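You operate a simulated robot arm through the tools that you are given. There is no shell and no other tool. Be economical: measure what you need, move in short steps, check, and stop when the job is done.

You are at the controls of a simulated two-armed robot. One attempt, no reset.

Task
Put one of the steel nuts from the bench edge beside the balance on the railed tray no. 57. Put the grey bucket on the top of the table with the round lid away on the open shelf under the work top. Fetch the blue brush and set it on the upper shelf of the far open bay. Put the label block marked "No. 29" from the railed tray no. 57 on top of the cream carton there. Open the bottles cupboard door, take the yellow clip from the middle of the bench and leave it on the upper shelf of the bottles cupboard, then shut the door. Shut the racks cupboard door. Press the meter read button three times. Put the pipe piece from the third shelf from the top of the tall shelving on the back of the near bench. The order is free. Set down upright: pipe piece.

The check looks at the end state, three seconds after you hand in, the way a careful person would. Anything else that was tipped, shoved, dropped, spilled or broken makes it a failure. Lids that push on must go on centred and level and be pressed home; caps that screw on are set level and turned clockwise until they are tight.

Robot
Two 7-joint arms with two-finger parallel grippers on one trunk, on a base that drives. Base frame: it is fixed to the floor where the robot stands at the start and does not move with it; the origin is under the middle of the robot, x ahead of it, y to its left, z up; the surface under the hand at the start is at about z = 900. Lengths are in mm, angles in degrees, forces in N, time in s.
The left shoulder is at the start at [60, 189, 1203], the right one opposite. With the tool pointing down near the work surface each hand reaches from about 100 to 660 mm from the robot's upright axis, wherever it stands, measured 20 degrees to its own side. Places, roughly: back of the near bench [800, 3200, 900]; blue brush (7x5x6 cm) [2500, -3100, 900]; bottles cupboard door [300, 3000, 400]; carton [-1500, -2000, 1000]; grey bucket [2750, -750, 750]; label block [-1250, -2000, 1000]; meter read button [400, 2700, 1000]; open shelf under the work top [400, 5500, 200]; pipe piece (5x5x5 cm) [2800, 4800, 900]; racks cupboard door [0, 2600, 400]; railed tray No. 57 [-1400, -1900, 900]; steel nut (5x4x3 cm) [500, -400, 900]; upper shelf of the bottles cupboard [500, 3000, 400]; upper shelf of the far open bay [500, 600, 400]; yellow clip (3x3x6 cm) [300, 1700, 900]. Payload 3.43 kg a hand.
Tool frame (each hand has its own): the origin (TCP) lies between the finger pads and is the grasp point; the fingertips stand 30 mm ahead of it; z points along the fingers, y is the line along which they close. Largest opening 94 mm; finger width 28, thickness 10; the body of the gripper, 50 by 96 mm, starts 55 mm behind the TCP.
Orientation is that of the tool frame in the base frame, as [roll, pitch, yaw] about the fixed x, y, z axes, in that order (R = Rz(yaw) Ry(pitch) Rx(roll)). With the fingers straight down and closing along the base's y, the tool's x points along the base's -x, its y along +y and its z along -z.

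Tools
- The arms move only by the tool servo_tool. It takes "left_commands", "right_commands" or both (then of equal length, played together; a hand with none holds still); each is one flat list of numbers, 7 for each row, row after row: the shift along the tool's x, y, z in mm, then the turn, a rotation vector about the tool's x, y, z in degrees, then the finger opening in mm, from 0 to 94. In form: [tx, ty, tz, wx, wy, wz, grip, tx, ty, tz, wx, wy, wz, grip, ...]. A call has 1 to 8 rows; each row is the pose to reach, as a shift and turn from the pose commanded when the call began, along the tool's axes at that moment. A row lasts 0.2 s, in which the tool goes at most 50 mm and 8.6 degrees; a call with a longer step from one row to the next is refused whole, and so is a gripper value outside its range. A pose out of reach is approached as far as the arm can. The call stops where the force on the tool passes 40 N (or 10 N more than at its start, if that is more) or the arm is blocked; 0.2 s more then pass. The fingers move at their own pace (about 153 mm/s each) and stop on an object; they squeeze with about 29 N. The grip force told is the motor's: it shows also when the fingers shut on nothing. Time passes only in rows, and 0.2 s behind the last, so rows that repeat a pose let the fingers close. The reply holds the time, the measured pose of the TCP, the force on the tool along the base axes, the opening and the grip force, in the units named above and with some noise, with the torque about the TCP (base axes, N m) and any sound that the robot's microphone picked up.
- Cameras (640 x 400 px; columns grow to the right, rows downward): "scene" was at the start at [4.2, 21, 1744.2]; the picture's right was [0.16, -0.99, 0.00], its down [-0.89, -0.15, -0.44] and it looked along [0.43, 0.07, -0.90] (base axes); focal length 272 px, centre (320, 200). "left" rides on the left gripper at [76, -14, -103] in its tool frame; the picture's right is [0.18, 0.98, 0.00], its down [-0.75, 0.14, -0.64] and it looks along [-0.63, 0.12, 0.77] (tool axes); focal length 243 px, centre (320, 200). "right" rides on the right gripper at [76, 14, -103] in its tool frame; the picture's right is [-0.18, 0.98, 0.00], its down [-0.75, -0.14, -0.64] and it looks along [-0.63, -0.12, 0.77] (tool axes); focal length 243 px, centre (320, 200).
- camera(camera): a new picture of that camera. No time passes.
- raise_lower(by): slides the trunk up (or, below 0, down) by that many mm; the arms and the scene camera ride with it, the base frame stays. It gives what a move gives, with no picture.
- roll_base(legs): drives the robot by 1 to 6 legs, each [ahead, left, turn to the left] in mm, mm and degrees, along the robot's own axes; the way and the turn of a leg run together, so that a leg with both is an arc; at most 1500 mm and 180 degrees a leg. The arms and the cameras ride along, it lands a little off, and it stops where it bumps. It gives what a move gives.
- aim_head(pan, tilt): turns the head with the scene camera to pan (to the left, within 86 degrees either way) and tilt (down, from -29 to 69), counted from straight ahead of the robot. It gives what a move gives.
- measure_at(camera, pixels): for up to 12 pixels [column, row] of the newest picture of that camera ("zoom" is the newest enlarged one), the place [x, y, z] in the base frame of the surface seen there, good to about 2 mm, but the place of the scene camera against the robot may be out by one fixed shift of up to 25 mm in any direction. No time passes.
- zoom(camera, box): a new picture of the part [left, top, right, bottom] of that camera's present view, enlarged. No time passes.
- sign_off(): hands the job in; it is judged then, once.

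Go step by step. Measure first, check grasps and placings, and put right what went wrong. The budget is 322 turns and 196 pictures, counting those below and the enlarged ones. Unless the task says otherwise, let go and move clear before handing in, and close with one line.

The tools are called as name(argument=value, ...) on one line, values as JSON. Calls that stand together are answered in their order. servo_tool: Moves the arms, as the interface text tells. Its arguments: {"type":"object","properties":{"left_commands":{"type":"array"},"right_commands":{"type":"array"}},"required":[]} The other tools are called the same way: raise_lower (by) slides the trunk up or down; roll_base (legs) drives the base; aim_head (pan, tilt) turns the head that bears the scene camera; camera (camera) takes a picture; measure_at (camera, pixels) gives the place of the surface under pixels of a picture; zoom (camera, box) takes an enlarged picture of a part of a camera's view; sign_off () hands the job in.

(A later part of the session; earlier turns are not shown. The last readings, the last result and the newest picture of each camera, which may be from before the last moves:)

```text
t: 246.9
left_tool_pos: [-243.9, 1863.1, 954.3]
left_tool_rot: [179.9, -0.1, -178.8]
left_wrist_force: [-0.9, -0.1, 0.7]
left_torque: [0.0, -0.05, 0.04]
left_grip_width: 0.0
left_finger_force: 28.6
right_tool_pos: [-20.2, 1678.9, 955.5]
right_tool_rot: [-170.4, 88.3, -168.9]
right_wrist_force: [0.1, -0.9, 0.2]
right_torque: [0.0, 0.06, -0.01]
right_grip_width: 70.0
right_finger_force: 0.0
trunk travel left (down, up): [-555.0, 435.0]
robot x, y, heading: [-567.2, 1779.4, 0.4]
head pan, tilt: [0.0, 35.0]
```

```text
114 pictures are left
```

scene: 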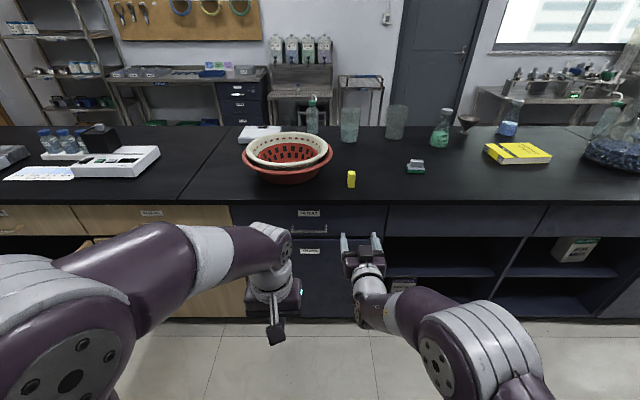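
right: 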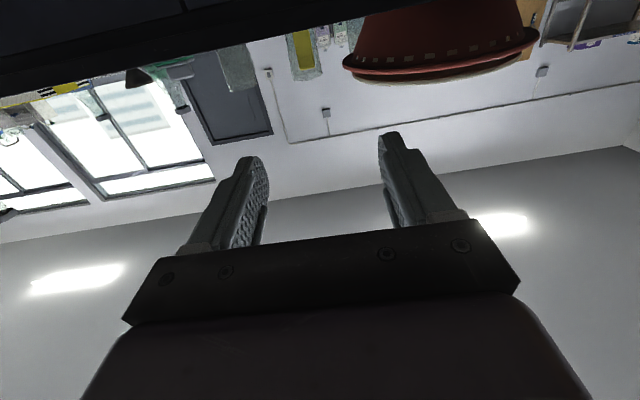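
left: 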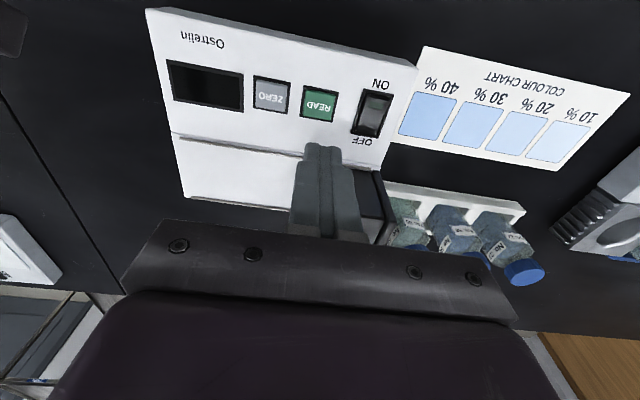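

The camera hangs below the horizontal tool, near the bench edge in a grasp. A 45° tilt is safer for both the grasp and the shelf; I'll tilt back by 43° and raise a little.

servo_tool(right_commands=[-10, 0, 0, 0, 8, 0, 70, -20, 0, 0, 0, 16, 0, 70, -30, 0, 0, 0, 24, 0, 70, -50, 0, 0, 0, 32, 0, 70, -60, 0, 0, 0, 38, 0, 70, -80, 0, 0, 0, 43, 0, 70])

camera(camera="right")

zoom(camera="scene", box=[300, 140, 400, 200])

measure_at(camera="zoom", pixels=[[330, 250], [328, 215], [310, 230], [350, 230], [330, 300]])

```text
t: 248.3
left_tool_pos: [-244.2, 1860.9, 955.4]
left_tool_rot: [180.0, 0.0, -178.8]
left_wrist_force: [0.4, 0.3, -0.7]
left_torque: [0.04, 0.0, -0.06]
left_grip_width: 0.3
left_finger_force: 29.3
right_tool_pos: [-17.2, 1676.5, 1029.5]
right_tool_rot: [-178.9, 47.4, -178.3]
right_wrist_force: [-0.1, -0.6, 0.2]
right_torque: [0.0, -0.02, -0.02]
right_grip_width: 70.2
right_finger_force: 0.0
right hand out of reach, approached as far as the arm can: row 6
trunk travel left (down, up): [-555.0, 435.0]
robot x, y, heading: [-569.9, 1776.0, 0.3]
head pan, tilt: [0.0, 35.0]
```

```text
113 pictures are left
```

right: 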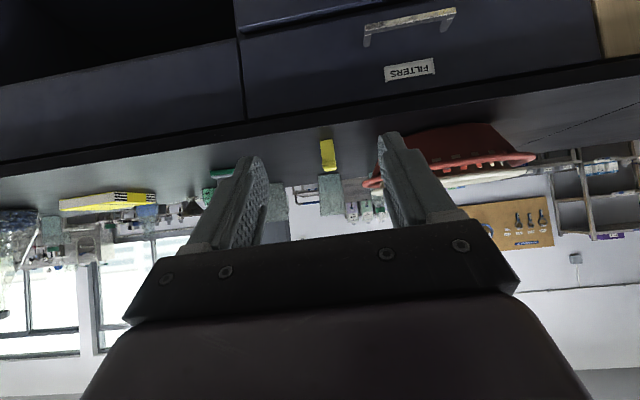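

```text
6.40 times, centred on (350, 170) of scene
```

zoom: 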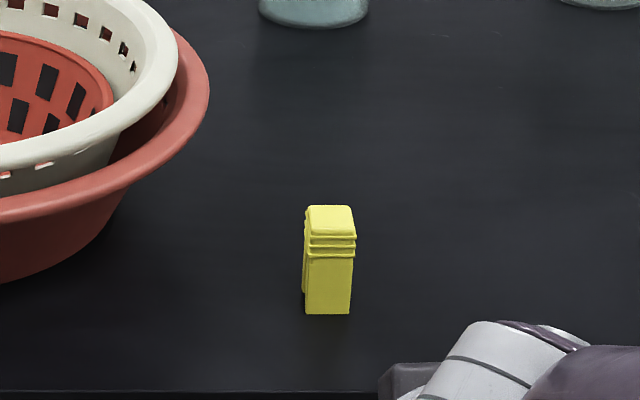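

```text
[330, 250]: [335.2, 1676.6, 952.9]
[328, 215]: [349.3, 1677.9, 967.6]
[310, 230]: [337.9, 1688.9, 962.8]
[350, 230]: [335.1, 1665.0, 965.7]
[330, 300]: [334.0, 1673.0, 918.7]
```

Clip stands upright at ≈(341,1665), 900–959 high. Driving in with the hand high.

roll_base(legs=[[300, -11, 0]])

camera(camera="right")

```text
t: 250.4
left_tool_pos: [55.7, 1850.2, 954.1]
left_tool_rot: [179.9, -0.2, -179.0]
left_wrist_force: [0.1, 0.2, 0.0]
left_torque: [0.02, 0.0, -0.01]
left_grip_width: 0.0
left_finger_force: 29.1
right_tool_pos: [280.8, 1664.7, 1030.6]
right_tool_rot: [-178.7, 47.4, -178.5]
right_wrist_force: [0.3, -0.8, 0.2]
right_torque: [-0.01, 0.0, 0.0]
right_grip_width: 70.2
right_finger_force: 0.1
trunk travel left (down, up): [-555.0, 435.0]
robot x, y, heading: [-273.2, 1770.3, 0.1]
head pan, tilt: [0.0, 35.0]
```

```text
111 pictures are left
```

right: 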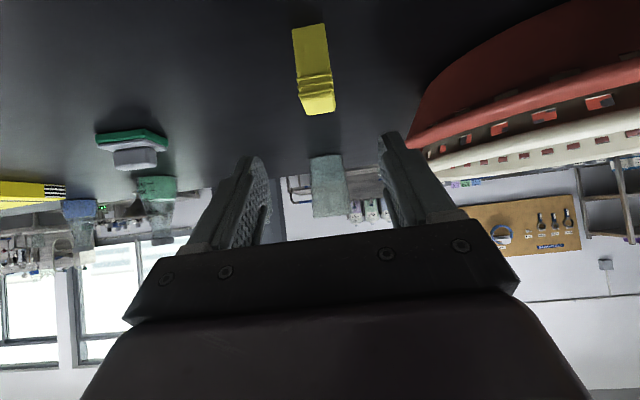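

measure_at(camera="right", pixels=[[310, 50], [294, 35], [326, 30], [316, 100], [302, 110], [333, 108], [315, 82]])

```text
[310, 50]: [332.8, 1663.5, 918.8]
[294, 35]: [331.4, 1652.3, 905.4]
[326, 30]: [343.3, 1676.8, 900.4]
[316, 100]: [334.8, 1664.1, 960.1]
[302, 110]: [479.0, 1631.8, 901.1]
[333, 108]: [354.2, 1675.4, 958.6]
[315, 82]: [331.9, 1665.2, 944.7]
```

Clip front face x≈332, centre (343,1664). Moving in along the tool and closing.

servo_tool(right_commands=[9.4, 0, 35, 0, 0, 0, 70, 19, 0, 70, 0, 0, 0, 70, 28.3, 0, 104, 0, 0, 0, 70, 28.3, 0, 104, 0, 0, 0, 70, 28.3, 0, 104, 0, 0, 0, 10, 28.3, 0, 104, 0, 0, 0, 10, 28.3, 0, 104, 0, 0, 0, 10])

camera(camera="right")

```text
t: 252.0
left_tool_pos: [54.4, 1849.7, 955.3]
left_tool_rot: [179.9, 0.0, -179.0]
left_wrist_force: [0.0, 0.2, -0.6]
left_torque: [0.0, -0.01, 0.02]
left_grip_width: 0.0
left_finger_force: 29.6
right_tool_pos: [338.0, 1662.7, 938.1]
right_tool_rot: [-178.8, 47.5, -178.5]
right_wrist_force: [0.4, -0.3, 1.7]
right_torque: [0.07, -0.08, 0.01]
right_grip_width: 29.2
right_finger_force: 29.0
trunk travel left (down, up): [-555.0, 435.0]
robot x, y, heading: [-271.2, 1766.9, 0.2]
head pan, tilt: [0.0, 35.0]
```

```text
110 pictures are left
```

right: 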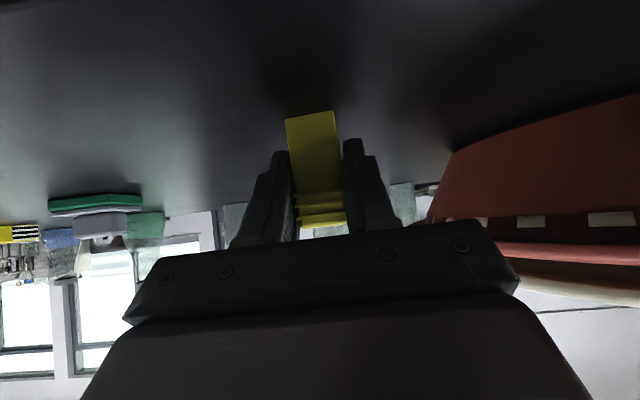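

Clip held (29.2 mm). Raising the trunk 60 and backing away, then to the cupboard, keeping left of the open door.

raise_lower(by=70)

roll_base(legs=[[-420, 0, 0]])

camera(camera="right")

```text
t: 253.0
left_tool_pos: [54.6, 1850.4, 1023.9]
left_tool_rot: [179.9, -0.1, -179.0]
left_wrist_force: [0.0, 0.5, -0.4]
left_torque: [-0.02, 0.0, 0.0]
left_grip_width: 0.0
left_finger_force: 28.8
right_tool_pos: [337.7, 1662.0, 1007.6]
right_tool_rot: [-178.8, 47.4, -178.6]
right_wrist_force: [0.0, -0.4, -0.2]
right_torque: [-0.04, -0.02, -0.02]
right_grip_width: 29.3
right_finger_force: 28.8
trunk travel left (down, up): [-625.0, 365.0]
robot x, y, heading: [-271.2, 1770.3, -0.0]
head pan, tilt: [0.0, 35.0]
```

```text
t: 255.6
left_tool_pos: [-362.4, 1848.8, 1024.6]
left_tool_rot: [179.9, -0.1, -179.3]
left_wrist_force: [0.0, 0.0, 0.2]
left_torque: [-0.02, 0.01, -0.01]
left_grip_width: 0.2
left_finger_force: 29.3
right_tool_pos: [-78.4, 1661.4, 1007.5]
right_tool_rot: [-178.8, 47.5, -178.8]
right_wrist_force: [-0.5, -0.7, -0.3]
right_torque: [-0.01, -0.01, 0.04]
right_grip_width: 28.9
right_finger_force: 29.0
trunk travel left (down, up): [-625.0, 365.0]
robot x, y, heading: [-686.0, 1766.1, -0.3]
head pan, tilt: [0.0, 35.0]
```

```text
109 pictures are left
```

right: 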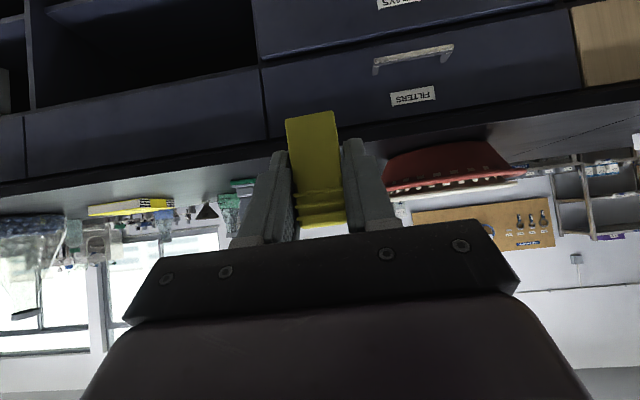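

Moving left to face the open bottles cupboard.

roll_base(legs=[[-60, 0, 0], [0, 1400, 0.3]])

raise_lower(by=-350)

camera(camera="scene")

```text
t: 263.1
left_tool_pos: [-429.8, 3247.3, 1024.9]
left_tool_rot: [179.9, -0.1, -178.2]
left_wrist_force: [0.3, 0.8, 0.2]
left_torque: [0.02, -0.01, 0.01]
left_grip_width: 0.0
left_finger_force: 29.4
right_tool_pos: [-142.6, 3064.5, 1006.2]
right_tool_rot: [-178.8, 47.4, -177.7]
right_wrist_force: [0.6, 0.9, 0.1]
right_torque: [0.01, 0.0, -0.03]
right_grip_width: 29.0
right_finger_force: 29.1
trunk travel left (down, up): [-625.0, 365.0]
robot x, y, heading: [-754.2, 3158.5, 1.1]
head pan, tilt: [0.0, 35.0]
```

```text
t: 266.5
left_tool_pos: [-428.5, 3248.1, 674.8]
left_tool_rot: [179.9, -0.1, -178.1]
left_wrist_force: [-0.3, -0.2, 0.8]
left_torque: [-0.01, -0.01, 0.01]
left_grip_width: 0.3
left_finger_force: 29.1
right_tool_pos: [-142.3, 3063.7, 657.6]
right_tool_rot: [-178.8, 47.6, -177.7]
right_wrist_force: [-0.1, -0.8, -0.6]
right_torque: [0.0, 0.03, -0.04]
right_grip_width: 29.1
right_finger_force: 29.1
trunk travel left (down, up): [-275.0, 715.0]
robot x, y, heading: [-751.5, 3159.6, 0.9]
head pan, tilt: [0.0, 35.0]
```

```text
108 pictures are left
```

scene: 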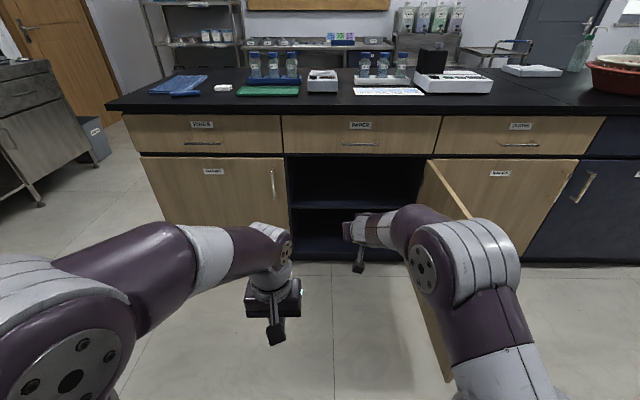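

The shelf edge is at about (330,203). Measuring it.

zoom(camera="scene", box=[280, 140, 440, 250])

measure_at(camera="scene", pixels=[[330, 195], [330, 203], [310, 190], [390, 200], [350, 175], [320, 165], [290, 190], [420, 180], [310, 245], [360, 198]])

```text
3.64 times, centred on (360, 195) of scene
```

zoom: 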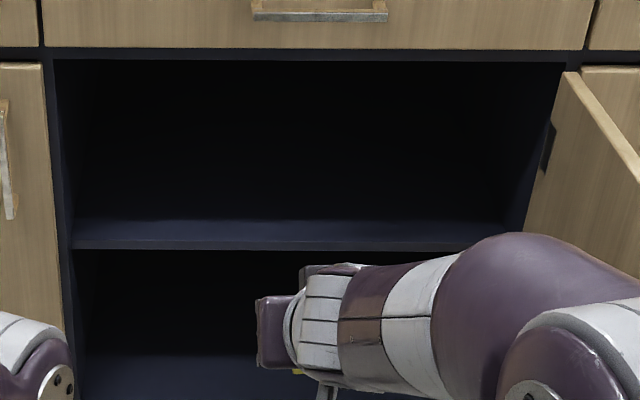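

```text
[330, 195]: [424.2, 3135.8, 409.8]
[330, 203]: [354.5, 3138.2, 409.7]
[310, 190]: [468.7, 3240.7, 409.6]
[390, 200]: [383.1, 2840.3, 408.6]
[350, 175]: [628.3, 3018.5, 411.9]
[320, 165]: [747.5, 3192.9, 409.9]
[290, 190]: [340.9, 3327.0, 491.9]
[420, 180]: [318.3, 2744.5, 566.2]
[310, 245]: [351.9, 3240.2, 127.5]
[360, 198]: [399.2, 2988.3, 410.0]
```

Shelf top z≈401, x 340–750, empty. Lowering 190 and checking the hand's height profile.

raise_lower(by=-190)

camera(camera="scene")

measure_at(camera="scene", pixels=[[370, 225], [390, 215], [415, 215], [440, 230], [350, 230], [490, 230], [420, 100], [300, 110], [400, 200]])

```text
t: 268.6
left_tool_pos: [-429.9, 3248.6, 485.7]
left_tool_rot: [179.9, -0.1, -178.2]
left_wrist_force: [0.2, -0.1, 0.9]
left_torque: [0.03, 0.01, -0.02]
left_grip_width: 0.0
left_finger_force: 29.4
right_tool_pos: [-142.6, 3065.3, 466.6]
right_tool_rot: [-178.8, 47.6, -177.7]
right_wrist_force: [0.1, -0.2, 0.6]
right_torque: [-0.01, -0.01, -0.02]
right_grip_width: 29.3
right_finger_force: 28.5
trunk travel left (down, up): [-85.0, 905.0]
robot x, y, heading: [-755.0, 3162.2, 0.9]
head pan, tilt: [0.0, 35.0]
```

```text
106 pictures are left
```

scene: 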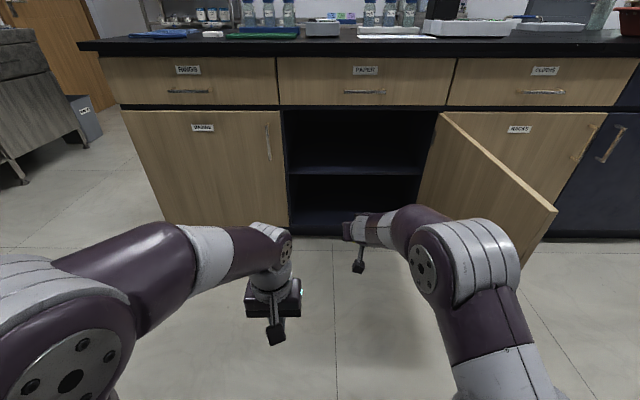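

```text
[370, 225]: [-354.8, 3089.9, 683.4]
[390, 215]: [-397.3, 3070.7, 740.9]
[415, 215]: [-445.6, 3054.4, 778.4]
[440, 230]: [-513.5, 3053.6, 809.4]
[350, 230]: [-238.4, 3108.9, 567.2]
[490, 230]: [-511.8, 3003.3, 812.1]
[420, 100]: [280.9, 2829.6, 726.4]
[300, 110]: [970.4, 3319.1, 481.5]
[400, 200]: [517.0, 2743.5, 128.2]
```

The wrist profile clears the opening (top ≈690). Driving in 535 mm.

roll_base(legs=[[400, 0, 0], [140, 0, 0]])

camera(camera="scene")

camera(camera="right")

```text
t: 272.0
left_tool_pos: [107.9, 3260.5, 485.0]
left_tool_rot: [180.0, -0.1, -177.9]
left_wrist_force: [-0.1, -0.7, 0.2]
left_torque: [0.01, -0.01, -0.01]
left_grip_width: 0.1
left_finger_force: 29.0
right_tool_pos: [394.0, 3076.9, 466.5]
right_tool_rot: [-178.7, 47.4, -177.4]
right_wrist_force: [-0.1, -0.1, 0.4]
right_torque: [0.01, 0.0, -0.02]
right_grip_width: 29.3
right_finger_force: 28.8
trunk travel left (down, up): [-85.0, 905.0]
robot x, y, heading: [-212.3, 3174.1, 1.0]
head pan, tilt: [0.0, 35.0]
```

```text
105 pictures are left
```

scene: 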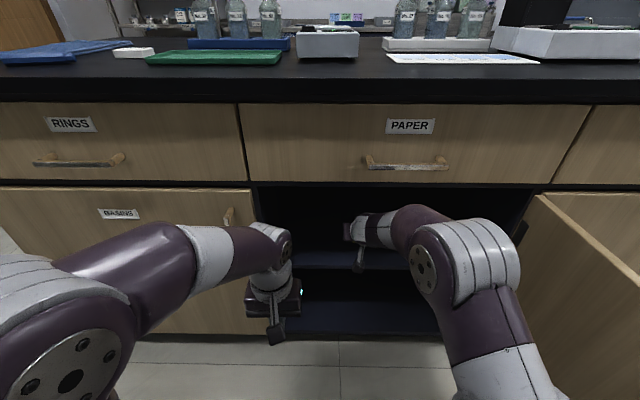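

```text
104 pictures are left
```

right: 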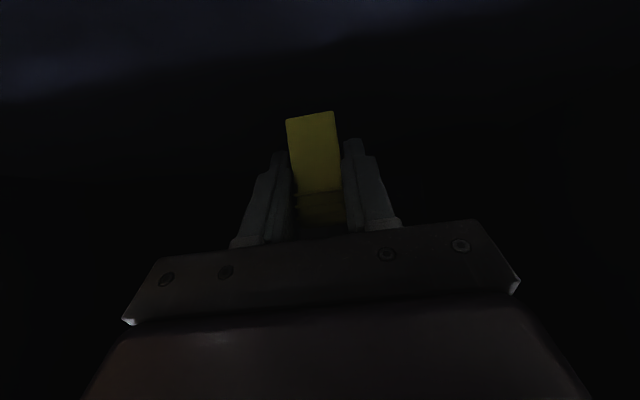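

In the cupboard. Measuring the shelf from the hand camera, then lowering by 22.

measure_at(camera="right", pixels=[[250, 80], [400, 90], [310, 60], [310, 150], [310, 118]])

raise_lower(by=-22)

```text
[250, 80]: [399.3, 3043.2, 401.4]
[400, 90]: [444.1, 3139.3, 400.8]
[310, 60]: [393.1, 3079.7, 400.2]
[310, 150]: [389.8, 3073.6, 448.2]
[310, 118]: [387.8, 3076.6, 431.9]
```

```text
t: 272.7
left_tool_pos: [107.2, 3260.8, 463.3]
left_tool_rot: [179.8, -0.1, -178.1]
left_wrist_force: [0.2, -0.4, 0.1]
left_torque: [-0.03, 0.0, -0.04]
left_grip_width: 0.0
left_finger_force: 28.5
right_tool_pos: [393.8, 3077.9, 445.7]
right_tool_rot: [-178.8, 47.6, -177.5]
right_wrist_force: [-0.3, -0.5, -0.6]
right_torque: [0.0, 0.03, 0.02]
right_grip_width: 28.9
right_finger_force: 28.3
trunk travel left (down, up): [-63.0, 927.0]
robot x, y, heading: [-214.7, 3174.1, 1.2]
head pan, tilt: [0.0, 35.0]
```

Shelf at 401; about 6 mm left. Lowering vertically with the arm to contact.

servo_tool(right_commands=[3, 0, 2.7, 0, 0, 0, 10, 5.2, 0, 4.7, 0, 0, 0, 10, 5.2, 0, 4.7, 0, 0, 0, 10])

```text
t: 273.5
left_tool_pos: [107.8, 3260.5, 463.5]
left_tool_rot: [179.9, -0.1, -178.0]
left_wrist_force: [-0.2, 0.2, 0.1]
left_torque: [0.01, 0.01, 0.01]
left_grip_width: 0.1
left_finger_force: 29.2
right_tool_pos: [393.2, 3076.4, 439.8]
right_tool_rot: [-178.7, 47.4, -177.5]
right_wrist_force: [-0.5, -0.4, -1.0]
right_torque: [0.02, 0.0, -0.02]
right_grip_width: 29.0
right_finger_force: 29.3
trunk travel left (down, up): [-63.0, 927.0]
robot x, y, heading: [-213.7, 3173.2, 0.9]
head pan, tilt: [0.0, 35.0]
```

servo_tool(right_commands=[1.1, 0, 1, 0, 0, 0, 10, 2, 0, 1.8, 0, 0, 0, 10])

```text
t: 274.1
left_tool_pos: [106.5, 3259.3, 463.6]
left_tool_rot: [179.9, 0.0, -178.0]
left_wrist_force: [-0.4, 0.0, 0.1]
left_torque: [-0.01, -0.01, -0.01]
left_grip_width: 0.0
left_finger_force: 29.1
right_tool_pos: [393.0, 3077.9, 437.6]
right_tool_rot: [-178.8, 47.6, -177.5]
right_wrist_force: [0.9, 0.9, 6.4]
right_torque: [0.12, -0.09, 0.03]
right_grip_width: 29.0
right_finger_force: 29.5
trunk travel left (down, up): [-63.0, 927.0]
robot x, y, heading: [-216.8, 3168.3, 1.2]
head pan, tilt: [0.0, 35.0]
```

Contact at 6 N. Opening and withdrawing along the tool axis.

servo_tool(right_commands=[0, 0, 0, 0, 0, 0, 70, 0, 0, 0, 0, 0, 0, 70, 0, 0, -25, 0, 0, 0, 70, 0, 0, -60, 0, 0, 0, 70, 0, 0, -60, 0, 0, 0, 70])

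camera(camera="right")

```text
t: 275.3
left_tool_pos: [106.7, 3260.7, 464.5]
left_tool_rot: [180.0, -0.1, -178.1]
left_wrist_force: [0.3, 0.3, -0.3]
left_torque: [-0.02, 0.0, -0.02]
left_grip_width: 0.3
left_finger_force: 29.0
right_tool_pos: [348.6, 3074.1, 479.6]
right_tool_rot: [-178.9, 47.3, -177.5]
right_wrist_force: [0.2, -0.1, 0.1]
right_torque: [0.03, -0.01, 0.02]
right_grip_width: 69.9
right_finger_force: 0.1
trunk travel left (down, up): [-63.0, 927.0]
robot x, y, heading: [-217.5, 3168.4, 1.1]
head pan, tilt: [0.0, 35.0]
```

```text
103 pictures are left
```

right: 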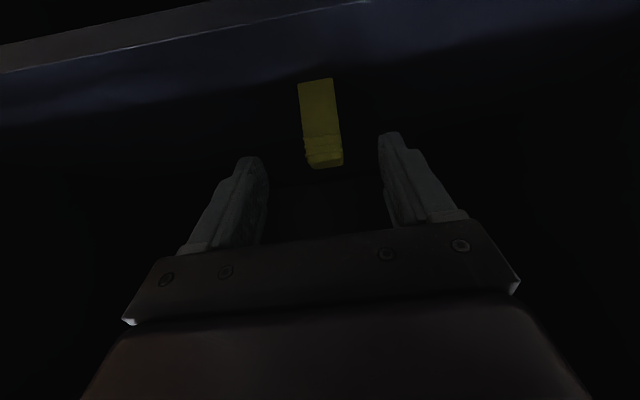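

Clip stands on the shelf. Backing out, and lifting the left hand above door height.

roll_base(legs=[[-420, 0, 0], [-370, 0, -1]])

servo_tool(left_commands=[0, 0, -45, 0, 0, 0, 0, 0, 0, -90, 0, 0, 0, 0, 0, 0, -135, 0, 0, 0, 0, 0, 0, -180, 0, 0, 0, 0, 0, 0, -225, 0, 0, 0, 0, 0, 0, -270, 0, 0, 0, 0, 0, 0, -300, 0, 0, 0, 0], right_commands=[0, 0, 0, 0, 0, 0, 0, 0, 0, 0, 0, 0, 0, 0, 0, 0, 0, 0, 0, 0, 0, 0, 0, 0, 0, 0, 0, 0, 0, 0, 0, 0, 0, 0, 0, 0, 0, 0, 0, 0, 0, 0, 0, 0, 0, 0, 0, 0, 0])

camera(camera="scene")

```text
t: 279.8
left_tool_pos: [-669.8, 3240.6, 462.6]
left_tool_rot: [179.9, -0.2, -178.4]
left_wrist_force: [0.5, -0.9, -0.1]
left_torque: [0.05, -0.01, 0.01]
left_grip_width: 0.0
left_finger_force: 29.1
right_tool_pos: [-427.2, 3053.8, 479.7]
right_tool_rot: [-178.8, 47.4, -177.9]
right_wrist_force: [-0.2, 0.5, 0.0]
right_torque: [0.0, -0.02, -0.02]
right_grip_width: 69.9
right_finger_force: 0.1
trunk travel left (down, up): [-63.0, 927.0]
robot x, y, heading: [-996.9, 3158.0, 0.8]
head pan, tilt: [0.0, 35.0]
```

```text
t: 281.4
left_tool_pos: [-678.5, 3246.3, 478.0]
left_tool_rot: [179.9, -0.2, -178.4]
left_wrist_force: [0.2, -0.1, 0.5]
left_torque: [0.02, -0.02, 0.01]
left_grip_width: 0.0
left_finger_force: 28.9
left hand out of reach, approached as far as the arm can: row 1, 2, 3, 4, 5, 6, 7
right_tool_pos: [-427.9, 3054.1, 480.1]
right_tool_rot: [-178.9, 47.4, -177.9]
right_wrist_force: [0.3, 0.3, 0.3]
right_torque: [0.0, -0.02, 0.01]
right_grip_width: 0.1
right_finger_force: 29.1
trunk travel left (down, up): [-63.0, 927.0]
robot x, y, heading: [-993.3, 3157.0, 0.9]
head pan, tilt: [0.0, 35.0]
```

```text
102 pictures are left
```

scene: 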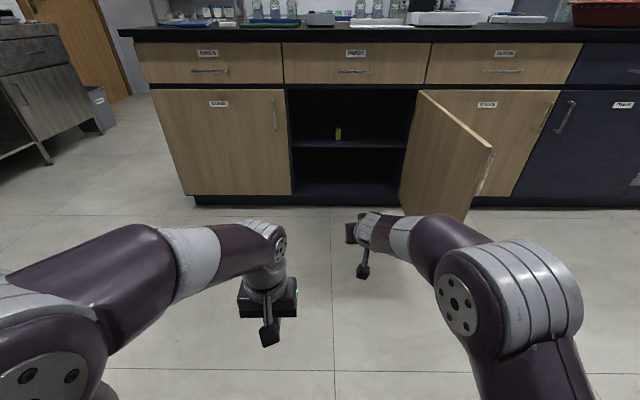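

Clip visible on the shelf at (338,133). To shut the door I'll stand on its other side facing +y, fist against its outer face, then arc about the hinge. First get around.

roll_base(legs=[[0, -800, 0], [500, -300, 0], [0, 0, 89]])

camera(camera="scene")

```text
t: 292.3
left_tool_pos: [-562.5, 2371.8, 478.1]
left_tool_rot: [179.8, -0.1, -90.6]
left_wrist_force: [-0.1, -0.6, -0.2]
left_torque: [-0.01, 0.0, 0.03]
left_grip_width: 0.0
left_finger_force: 29.2
right_tool_pos: [-359.9, 2616.5, 479.3]
right_tool_rot: [-178.9, 47.4, -90.2]
right_wrist_force: [0.3, -1.6, -0.1]
right_torque: [0.03, -0.05, -0.01]
right_grip_width: 0.0
right_finger_force: 28.8
trunk travel left (down, up): [-63.0, 927.0]
robot x, y, heading: [-480.7, 2056.9, 88.6]
head pan, tilt: [0.0, 35.0]
```

```text
101 pictures are left
```

scene: 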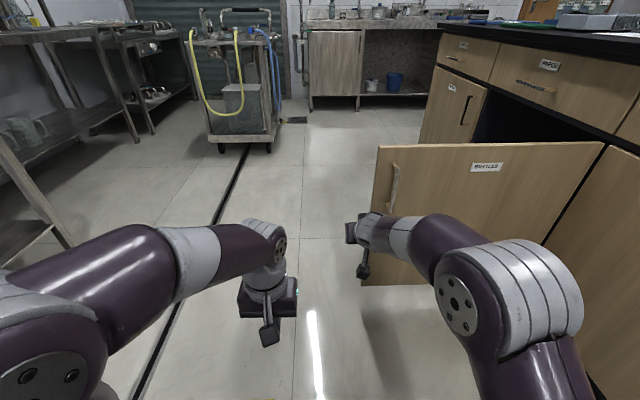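

Shifting right 210 (past the handle), then forward to near the door.

roll_base(legs=[[0, -210, 1.4], [50, 0, 0]])

camera(camera="scene")

measure_at(camera="scene", pixels=[[330, 160], [400, 160], [560, 160], [330, 230], [420, 200]])

```text
t: 294.6
left_tool_pos: [-351.8, 2418.9, 477.3]
left_tool_rot: [179.9, -0.1, -89.0]
left_wrist_force: [0.1, 0.1, 0.0]
left_torque: [0.0, 0.01, -0.03]
left_grip_width: 0.2
left_finger_force: 29.4
right_tool_pos: [-157.7, 2667.7, 479.6]
right_tool_rot: [-178.8, 47.5, -88.5]
right_wrist_force: [0.0, 0.0, 0.3]
right_torque: [0.01, -0.02, 0.0]
right_grip_width: 0.2
right_finger_force: 29.3
trunk travel left (down, up): [-63.0, 927.0]
robot x, y, heading: [-266.1, 2106.7, 90.0]
head pan, tilt: [0.0, 35.0]
```

```text
100 pictures are left
```

scene: 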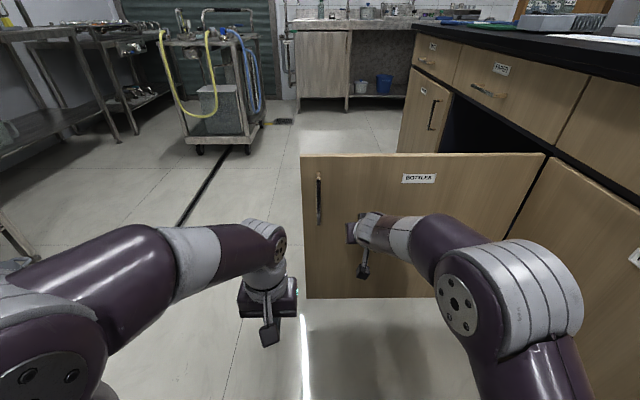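

```text
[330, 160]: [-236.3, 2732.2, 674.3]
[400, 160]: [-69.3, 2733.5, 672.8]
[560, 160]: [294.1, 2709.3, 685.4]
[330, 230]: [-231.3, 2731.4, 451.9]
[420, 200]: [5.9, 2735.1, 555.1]
```

Door face at y≈2728, tip at 2690. Forward 38 to touch, then arcs about the hinge.

roll_base(legs=[[38, 0, 0], [95.8, 101, -10], [95.8, 101, -10], [95.8, 101, -10]])

camera(camera="scene")

```text
t: 298.2
left_tool_pos: [-402.0, 2805.3, 479.0]
left_tool_rot: [179.9, -0.2, -118.3]
left_wrist_force: [0.2, 0.1, -0.2]
left_torque: [0.02, -0.01, 0.04]
left_grip_width: 0.0
left_finger_force: 29.7
right_tool_pos: [-111.4, 2927.0, 479.6]
right_tool_rot: [-178.8, 47.5, -117.8]
right_wrist_force: [-0.3, 0.4, -0.4]
right_torque: [-0.02, -0.02, 0.0]
right_grip_width: 0.0
right_finger_force: 29.2
trunk travel left (down, up): [-63.0, 927.0]
robot x, y, heading: [-486.1, 2488.5, 60.8]
head pan, tilt: [0.0, 35.0]
```

```text
99 pictures are left
```

scene: 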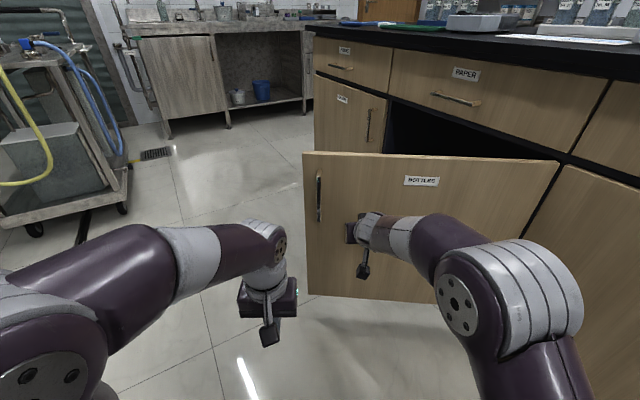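

The door follows. Four more arcs.

roll_base(legs=[[95.8, 101, -10], [95.8, 101, -10], [95.8, 101, -10], [95.8, 101, -10]])

camera(camera="scene")

```text
t: 302.3
left_tool_pos: [-194.9, 3228.0, 477.5]
left_tool_rot: [179.9, -0.2, -158.1]
left_wrist_force: [-0.1, -0.2, 0.2]
left_torque: [0.0, -0.01, 0.0]
left_grip_width: 0.0
left_finger_force: 29.3
right_tool_pos: [108.6, 3134.1, 480.5]
right_tool_rot: [-178.7, 47.4, -157.6]
right_wrist_force: [-0.1, 0.3, -0.3]
right_torque: [-0.01, 0.01, 0.01]
right_grip_width: 0.0
right_finger_force: 28.4
trunk travel left (down, up): [-63.0, 927.0]
robot x, y, heading: [-454.3, 3033.2, 21.1]
head pan, tilt: [0.0, 35.0]
```

```text
98 pictures are left
```

scene: 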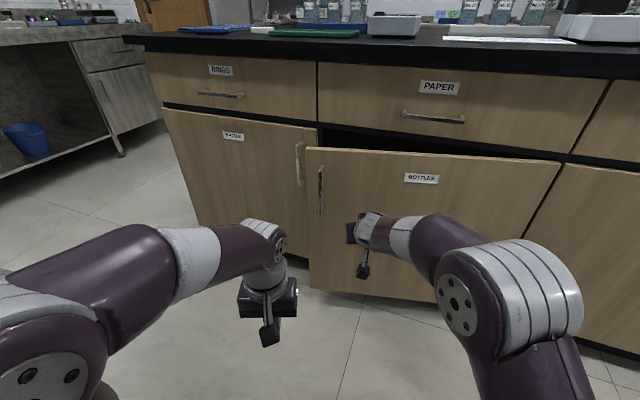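

About 18° left. One more 10° and one 8° arc, then an arm push.

roll_base(legs=[[96, 101, -10], [77, 81, -8]])

servo_tool(right_commands=[-5, 0, 5, 0, 0, 0, 0, -11, 0, 11, 0, 0, 0, 0, -17, 0, 17, 0, 0, 0, 0, -23, 0, 23, 0, 0, 0, 0, -30, 0, 30, 0, 0, 0, 0])

camera(camera="scene")

```text
t: 304.4
left_tool_pos: [-20.3, 3348.9, 477.1]
left_tool_rot: [179.9, -0.2, -175.9]
left_wrist_force: [0.4, -0.3, -0.3]
left_torque: [-0.01, -0.01, 0.01]
left_grip_width: 0.1
left_finger_force: 29.0
right_tool_pos: [240.2, 3167.6, 480.1]
right_tool_rot: [-178.8, 47.4, -175.5]
right_wrist_force: [-1.3, 0.2, 1.3]
right_torque: [-0.02, 0.01, 0.0]
right_grip_width: 0.0
right_finger_force: 29.3
trunk travel left (down, up): [-63.0, 927.0]
robot x, y, heading: [-332.6, 3240.5, 3.3]
head pan, tilt: [0.0, 35.0]
```

```text
t: 304.9
left_tool_pos: [-20.8, 3347.5, 478.7]
left_tool_rot: [179.9, 0.0, -175.9]
left_wrist_force: [0.3, -0.5, 0.2]
left_torque: [-0.01, 0.02, 0.01]
left_grip_width: 0.0
left_finger_force: 29.3
right_tool_pos: [247.3, 3167.7, 478.7]
right_tool_rot: [-178.7, 47.0, -175.5]
right_wrist_force: [-21.7, -0.6, 9.3]
right_torque: [0.0, -0.12, -0.01]
right_grip_width: 0.0
right_finger_force: 29.1
trunk travel left (down, up): [-63.0, 927.0]
robot x, y, heading: [-329.3, 3244.3, 3.2]
head pan, tilt: [0.0, 35.0]
stopped in row 2 (right hand): the force on the tool passed its limit at 58 N (the readings are from after the stop); the commanded pose is now the measured one
```

```text
97 pictures are left
```

scene: 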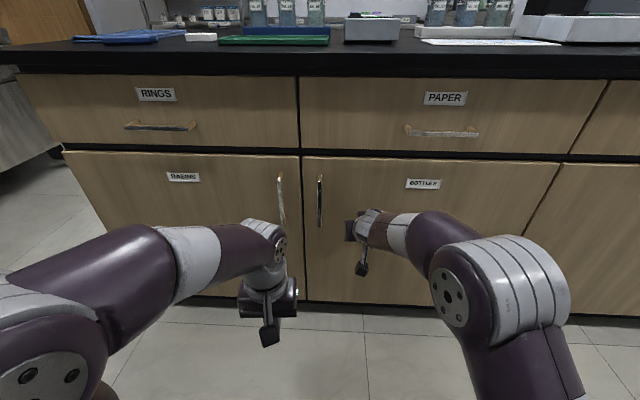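

The push met a hard stop (58 N). Checking that both doors are flush.

measure_at(camera="scene", pixels=[[308, 220], [294, 260], [330, 170], [270, 170], [540, 175], [575, 180], [610, 200]])

zoom(camera="scene", box=[240, 140, 400, 240])

```text
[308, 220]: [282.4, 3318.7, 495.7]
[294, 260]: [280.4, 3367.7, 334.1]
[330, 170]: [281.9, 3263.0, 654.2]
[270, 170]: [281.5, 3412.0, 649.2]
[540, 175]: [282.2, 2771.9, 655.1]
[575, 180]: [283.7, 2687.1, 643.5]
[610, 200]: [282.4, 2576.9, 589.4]
```

```text
4.00 times, centred on (320, 190) of scene
```

zoom: 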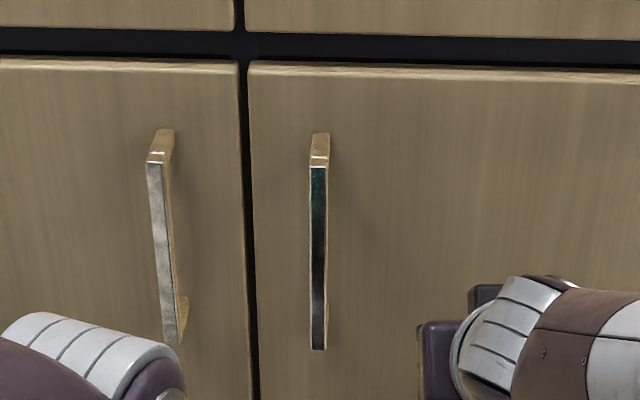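

Both doors are flush (x≈282). Now to the tall shelving: back off, go around the bench's left end.

servo_tool(right_commands=[20, 0, -20, 0, 0, 0, 0, 40, 0, -30, 0, 0, 0, 0])

roll_base(legs=[[-420, 0, -3.2], [0, 1080, 0]])

raise_lower(by=400)

aim_head(pan=15, tilt=25)

camera(camera="scene")

```text
t: 305.5
left_tool_pos: [-19.6, 3349.7, 478.4]
left_tool_rot: [-180.0, 0.0, -175.8]
left_wrist_force: [0.1, 0.2, 0.8]
left_torque: [0.02, 0.02, -0.02]
left_grip_width: 0.0
left_finger_force: 29.0
right_tool_pos: [198.9, 3165.8, 467.0]
right_tool_rot: [-178.7, 46.9, -175.3]
right_wrist_force: [0.6, -0.1, -0.1]
right_torque: [0.03, -0.01, -0.01]
right_grip_width: 0.0
right_finger_force: 29.1
trunk travel left (down, up): [-63.0, 927.0]
robot x, y, heading: [-327.3, 3243.2, 3.1]
head pan, tilt: [0.0, 35.0]
```

```text
t: 311.1
left_tool_pos: [-412.7, 3930.5, 479.0]
left_tool_rot: [180.0, 0.0, -178.5]
left_wrist_force: [0.7, 0.5, -0.1]
left_torque: [0.03, -0.01, -0.02]
left_grip_width: 0.0
left_finger_force: 29.2
right_tool_pos: [-203.5, 3736.9, 468.1]
right_tool_rot: [-178.5, 46.7, -178.1]
right_wrist_force: [0.2, -0.2, -0.4]
right_torque: [0.0, -0.05, -0.01]
right_grip_width: 0.0
right_finger_force: 29.2
trunk travel left (down, up): [-63.0, 927.0]
robot x, y, heading: [-727.6, 3840.6, 0.5]
head pan, tilt: [0.0, 35.0]
stopped in leg 2: the robot was blocked; the commanded pose is now the measured one
```

```text
t: 315.0
left_tool_pos: [-413.8, 3930.5, 872.6]
left_tool_rot: [179.9, -0.1, -178.6]
left_wrist_force: [0.2, 0.6, -0.3]
left_torque: [-0.01, 0.01, 0.0]
left_grip_width: 0.0
left_finger_force: 28.8
right_tool_pos: [-204.5, 3735.9, 862.0]
right_tool_rot: [-178.6, 46.8, -177.9]
right_wrist_force: [-0.5, 0.5, 0.1]
right_torque: [-0.01, -0.01, -0.02]
right_grip_width: 0.0
right_finger_force: 28.8
trunk travel left (down, up): [-463.0, 527.0]
robot x, y, heading: [-722.3, 3839.6, 0.7]
head pan, tilt: [0.0, 35.0]
```

```text
t: 315.7
left_tool_pos: [-413.4, 3930.3, 872.8]
left_tool_rot: [179.9, -0.1, -178.5]
left_wrist_force: [-0.7, -0.5, -0.5]
left_torque: [-0.01, -0.01, 0.02]
left_grip_width: 0.1
left_finger_force: 29.5
right_tool_pos: [-203.4, 3736.4, 860.7]
right_tool_rot: [-178.7, 46.7, -178.1]
right_wrist_force: [-0.7, 0.3, 0.9]
right_torque: [-0.02, 0.02, 0.03]
right_grip_width: 0.1
right_finger_force: 28.9
trunk travel left (down, up): [-463.0, 527.0]
robot x, y, heading: [-727.9, 3838.6, 0.8]
head pan, tilt: [15.0, 25.0]
```

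```text
95 pictures are left
```

scene: 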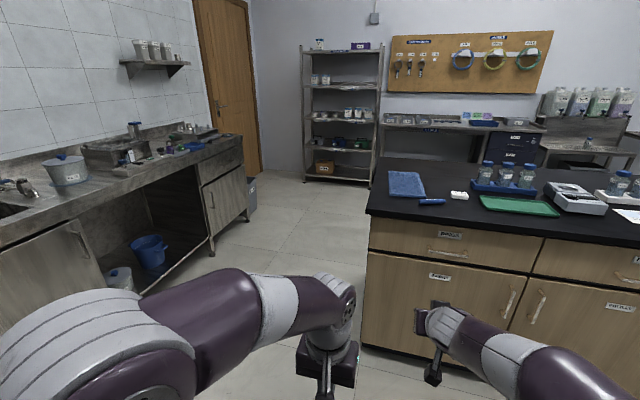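

The robot was blocked at the left, probably by the hose cart. Looking left to check it.

aim_head(pan=86, tilt=45)

camera(camera="scene")

measure_at(camera="scene", pixels=[[320, 230], [400, 250], [300, 200], [350, 260]])

```text
t: 317.2
left_tool_pos: [-413.3, 3930.6, 872.7]
left_tool_rot: [179.9, -0.1, -178.6]
left_wrist_force: [0.5, 0.4, 0.6]
left_torque: [-0.01, -0.02, 0.0]
left_grip_width: 0.0
left_finger_force: 29.6
right_tool_pos: [-204.3, 3736.3, 859.9]
right_tool_rot: [-178.8, 46.7, -178.2]
right_wrist_force: [0.2, 0.0, -0.9]
right_torque: [-0.01, -0.04, 0.0]
right_grip_width: 0.0
right_finger_force: 28.8
trunk travel left (down, up): [-463.0, 527.0]
robot x, y, heading: [-724.5, 3840.9, 0.5]
head pan, tilt: [85.9, 45.0]
```

```text
94 pictures are left
```

scene: 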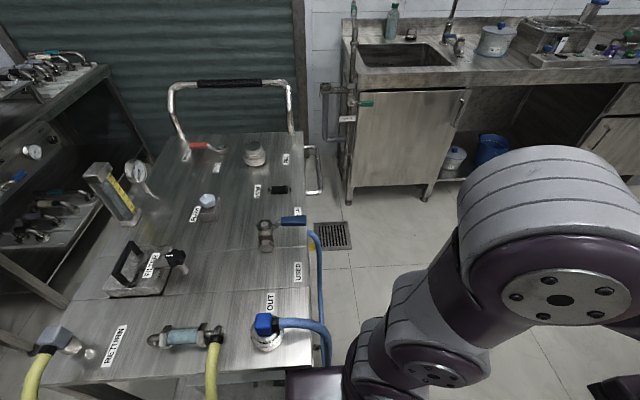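

```text
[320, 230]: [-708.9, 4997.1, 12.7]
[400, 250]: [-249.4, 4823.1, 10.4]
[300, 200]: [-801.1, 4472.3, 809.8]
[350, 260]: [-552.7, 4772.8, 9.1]
```

Cart stands squarely; I only touched it. Going forward clear of it, then left and along +x past the bench end.

roll_base(legs=[[380, 0, 0], [0, 570, 0]])

aim_head(pan=10, tilt=30)

camera(camera="scene")

measure_at(camera="scene", pixels=[[330, 170], [250, 200], [180, 260], [400, 200], [340, 110], [330, 90], [200, 220], [300, 180]])

```text
t: 317.9
left_tool_pos: [-413.7, 3931.1, 872.4]
left_tool_rot: [-179.9, 0.0, -178.5]
left_wrist_force: [0.0, 0.4, 0.2]
left_torque: [-0.03, 0.0, -0.03]
left_grip_width: 0.1
left_finger_force: 28.8
right_tool_pos: [-203.6, 3737.8, 863.6]
right_tool_rot: [-178.2, 46.8, -177.6]
right_wrist_force: [-0.2, 0.2, -0.2]
right_torque: [-0.02, 0.0, -0.01]
right_grip_width: 0.0
right_finger_force: 29.2
trunk travel left (down, up): [-463.0, 527.0]
robot x, y, heading: [-725.3, 3839.9, 0.6]
head pan, tilt: [85.9, 45.0]
stopped in leg 1: the robot was blocked; the commanded pose is now the measured one
```

```text
t: 319.4
left_tool_pos: [-412.6, 3931.6, 873.9]
left_tool_rot: [179.9, 0.1, -178.5]
left_wrist_force: [-0.4, 0.6, 0.1]
left_torque: [0.0, -0.01, -0.01]
left_grip_width: 0.0
left_finger_force: 28.9
right_tool_pos: [-203.7, 3737.5, 861.8]
right_tool_rot: [-178.4, 46.8, -177.8]
right_wrist_force: [-0.7, -0.9, -0.5]
right_torque: [0.03, -0.03, 0.01]
right_grip_width: 0.0
right_finger_force: 28.6
trunk travel left (down, up): [-463.0, 527.0]
robot x, y, heading: [-718.5, 3838.3, 1.0]
head pan, tilt: [10.0, 30.0]
```

```text
93 pictures are left
```

scene: 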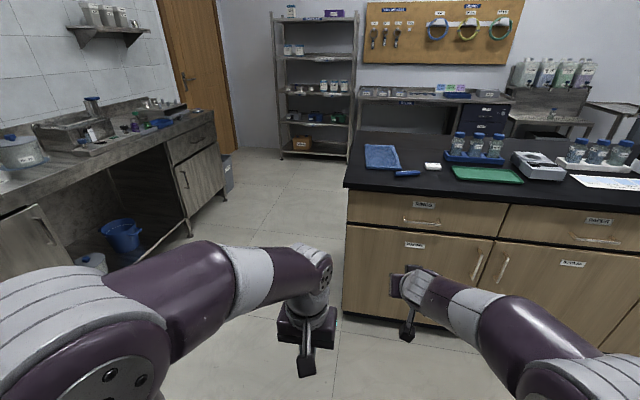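

```text
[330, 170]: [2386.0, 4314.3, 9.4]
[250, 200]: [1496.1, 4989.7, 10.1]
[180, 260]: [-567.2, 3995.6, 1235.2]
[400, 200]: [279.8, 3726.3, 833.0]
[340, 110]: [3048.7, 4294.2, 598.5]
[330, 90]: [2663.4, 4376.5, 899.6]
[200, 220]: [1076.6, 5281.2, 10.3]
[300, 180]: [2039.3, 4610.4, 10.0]
```

Still blocked since in contact with the cart; I'll slide right away from it first.

roll_base(legs=[[0, -60, 0]])

```text
t: 320.3
left_tool_pos: [-411.3, 3867.9, 878.9]
left_tool_rot: [179.6, -0.3, -178.5]
left_wrist_force: [0.4, -0.6, -0.1]
left_torque: [0.09, -0.01, 0.04]
left_grip_width: 0.0
left_finger_force: 29.1
right_tool_pos: [-200.5, 3674.6, 866.0]
right_tool_rot: [-179.0, 46.6, -178.2]
right_wrist_force: [-0.2, 0.3, -0.5]
right_torque: [0.07, 0.04, 0.06]
right_grip_width: 0.1
right_finger_force: 29.4
trunk travel left (down, up): [-463.0, 527.0]
robot x, y, heading: [-723.7, 3778.1, 0.7]
head pan, tilt: [10.0, 30.0]
```

Free again. Forward 340, then left 620.

roll_base(legs=[[340, 0, 0], [0, 620, 0]])

```text
t: 325.6
left_tool_pos: [-64.1, 4474.3, 877.8]
left_tool_rot: [179.8, -0.2, -179.9]
left_wrist_force: [-1.1, 0.1, 0.3]
left_torque: [-0.01, -0.01, 0.03]
left_grip_width: 0.1
left_finger_force: 28.9
right_tool_pos: [140.6, 4276.3, 866.8]
right_tool_rot: [-178.5, 46.6, -179.3]
right_wrist_force: [-0.1, -0.3, -0.1]
right_torque: [-0.03, 0.01, -0.01]
right_grip_width: 0.0
right_finger_force: 29.0
trunk travel left (down, up): [-463.0, 527.0]
robot x, y, heading: [-379.4, 4391.4, -0.9]
head pan, tilt: [10.0, 30.0]
```

Now down the lane toward the tall shelving.

roll_base(legs=[[1400, 50, 0.9], [700, 150, 0]])

raise_lower(by=260)

aim_head(pan=0, tilt=30)

camera(camera="scene")

```text
t: 336.1
left_tool_pos: [2037.0, 4688.0, 878.3]
left_tool_rot: [179.8, -0.2, -178.4]
left_wrist_force: [0.5, 1.2, -0.1]
left_torque: [-0.01, 0.02, -0.01]
left_grip_width: 0.0
left_finger_force: 29.3
right_tool_pos: [2245.4, 4492.8, 865.5]
right_tool_rot: [-178.6, 46.7, -178.0]
right_wrist_force: [-0.9, -0.7, -0.3]
right_torque: [0.01, -0.01, 0.01]
right_grip_width: 0.0
right_finger_force: 29.1
trunk travel left (down, up): [-463.0, 527.0]
robot x, y, heading: [1718.4, 4598.7, 0.6]
head pan, tilt: [10.0, 30.0]
```

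```text
t: 338.8
left_tool_pos: [2035.7, 4687.2, 1138.8]
left_tool_rot: [179.8, -0.2, -178.5]
left_wrist_force: [0.8, 0.0, 0.4]
left_torque: [0.0, 0.0, 0.01]
left_grip_width: 0.1
left_finger_force: 29.1
right_tool_pos: [2244.8, 4493.4, 1125.5]
right_tool_rot: [-178.7, 46.8, -177.9]
right_wrist_force: [0.0, -0.4, -0.7]
right_torque: [-0.03, 0.01, -0.01]
right_grip_width: 0.0
right_finger_force: 29.1
trunk travel left (down, up): [-723.0, 267.0]
robot x, y, heading: [1722.2, 4596.4, 0.4]
head pan, tilt: [10.0, 30.0]
```

```text
t: 339.5
left_tool_pos: [2036.3, 4687.9, 1136.4]
left_tool_rot: [179.9, -0.2, -178.5]
left_wrist_force: [0.4, -0.7, 0.6]
left_torque: [0.0, -0.03, 0.0]
left_grip_width: 0.0
left_finger_force: 29.0
right_tool_pos: [2246.3, 4494.0, 1125.8]
right_tool_rot: [-178.6, 46.7, -178.0]
right_wrist_force: [0.1, -0.1, 0.4]
right_torque: [-0.01, 0.01, -0.01]
right_grip_width: 0.0
right_finger_force: 29.2
trunk travel left (down, up): [-723.0, 267.0]
robot x, y, heading: [1721.2, 4594.3, 0.6]
head pan, tilt: [0.0, 30.0]
```

```text
92 pictures are left
```

scene: 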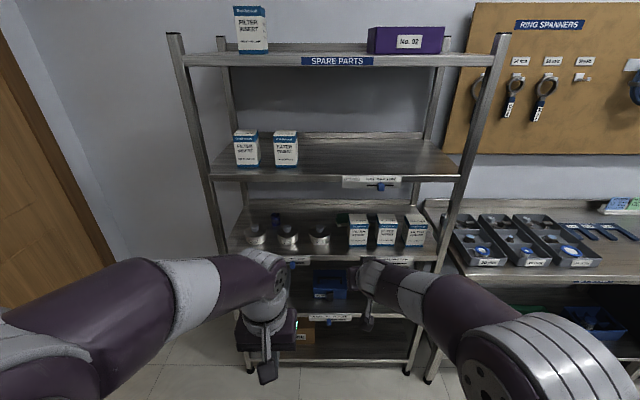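

Third shelf: round steel pieces at (254,235), (287,235), (319,235). Zooming and measuring.

zoom(camera="scene", box=[220, 190, 440, 330])

measure_at(camera="scene", pixels=[[254, 240], [287, 240], [320, 240], [300, 225], [358, 235], [275, 218], [300, 178], [300, 250], [212, 180], [455, 230], [380, 262]])

```text
2.86 times, centred on (330, 260) of scene
```

zoom: 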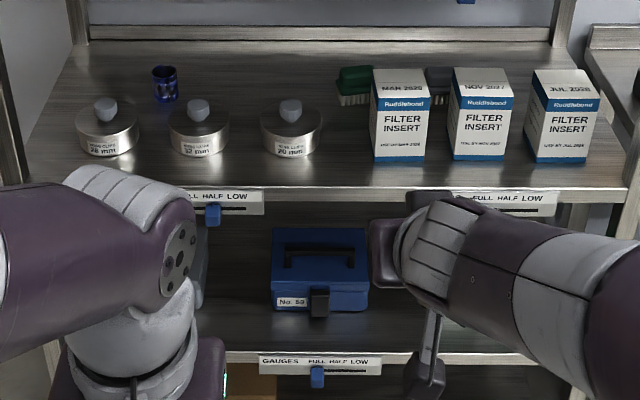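

```text
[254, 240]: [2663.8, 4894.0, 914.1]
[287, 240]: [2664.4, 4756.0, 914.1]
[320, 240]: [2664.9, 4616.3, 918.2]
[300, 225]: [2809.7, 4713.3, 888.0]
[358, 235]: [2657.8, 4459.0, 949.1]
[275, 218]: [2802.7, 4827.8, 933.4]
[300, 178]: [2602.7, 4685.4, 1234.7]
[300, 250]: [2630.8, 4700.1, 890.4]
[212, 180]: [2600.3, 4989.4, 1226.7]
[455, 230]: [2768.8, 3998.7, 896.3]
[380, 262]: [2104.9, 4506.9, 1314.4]
```

The blue pipe piece stands at ≈(2800,4817), behind and between two tins. Checking the left wall's distance for positioning.

measure_at(camera="scene", pixels=[[30, 150], [130, 200], [60, 120], [180, 100], [150, 390], [272, 214], [278, 222], [275, 224]])

zoom(camera="scene", box=[240, 200, 310, 250])

```text
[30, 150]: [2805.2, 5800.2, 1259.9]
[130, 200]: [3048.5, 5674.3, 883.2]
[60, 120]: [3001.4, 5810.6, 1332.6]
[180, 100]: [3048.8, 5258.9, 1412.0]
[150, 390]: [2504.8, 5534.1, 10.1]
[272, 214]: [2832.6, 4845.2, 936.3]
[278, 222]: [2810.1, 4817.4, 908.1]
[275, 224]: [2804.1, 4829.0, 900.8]
```

```text
8.00 times, centred on (275, 225) of scene
```

zoom: 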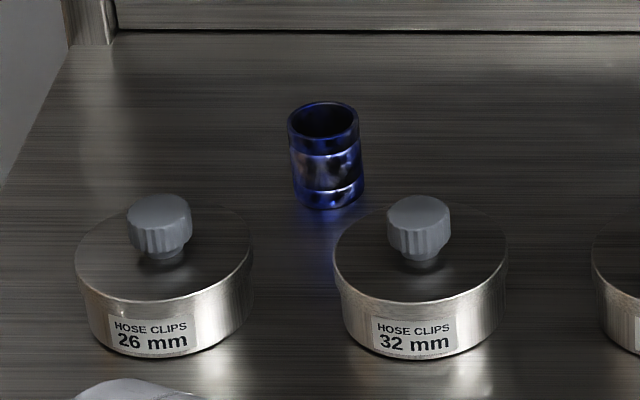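

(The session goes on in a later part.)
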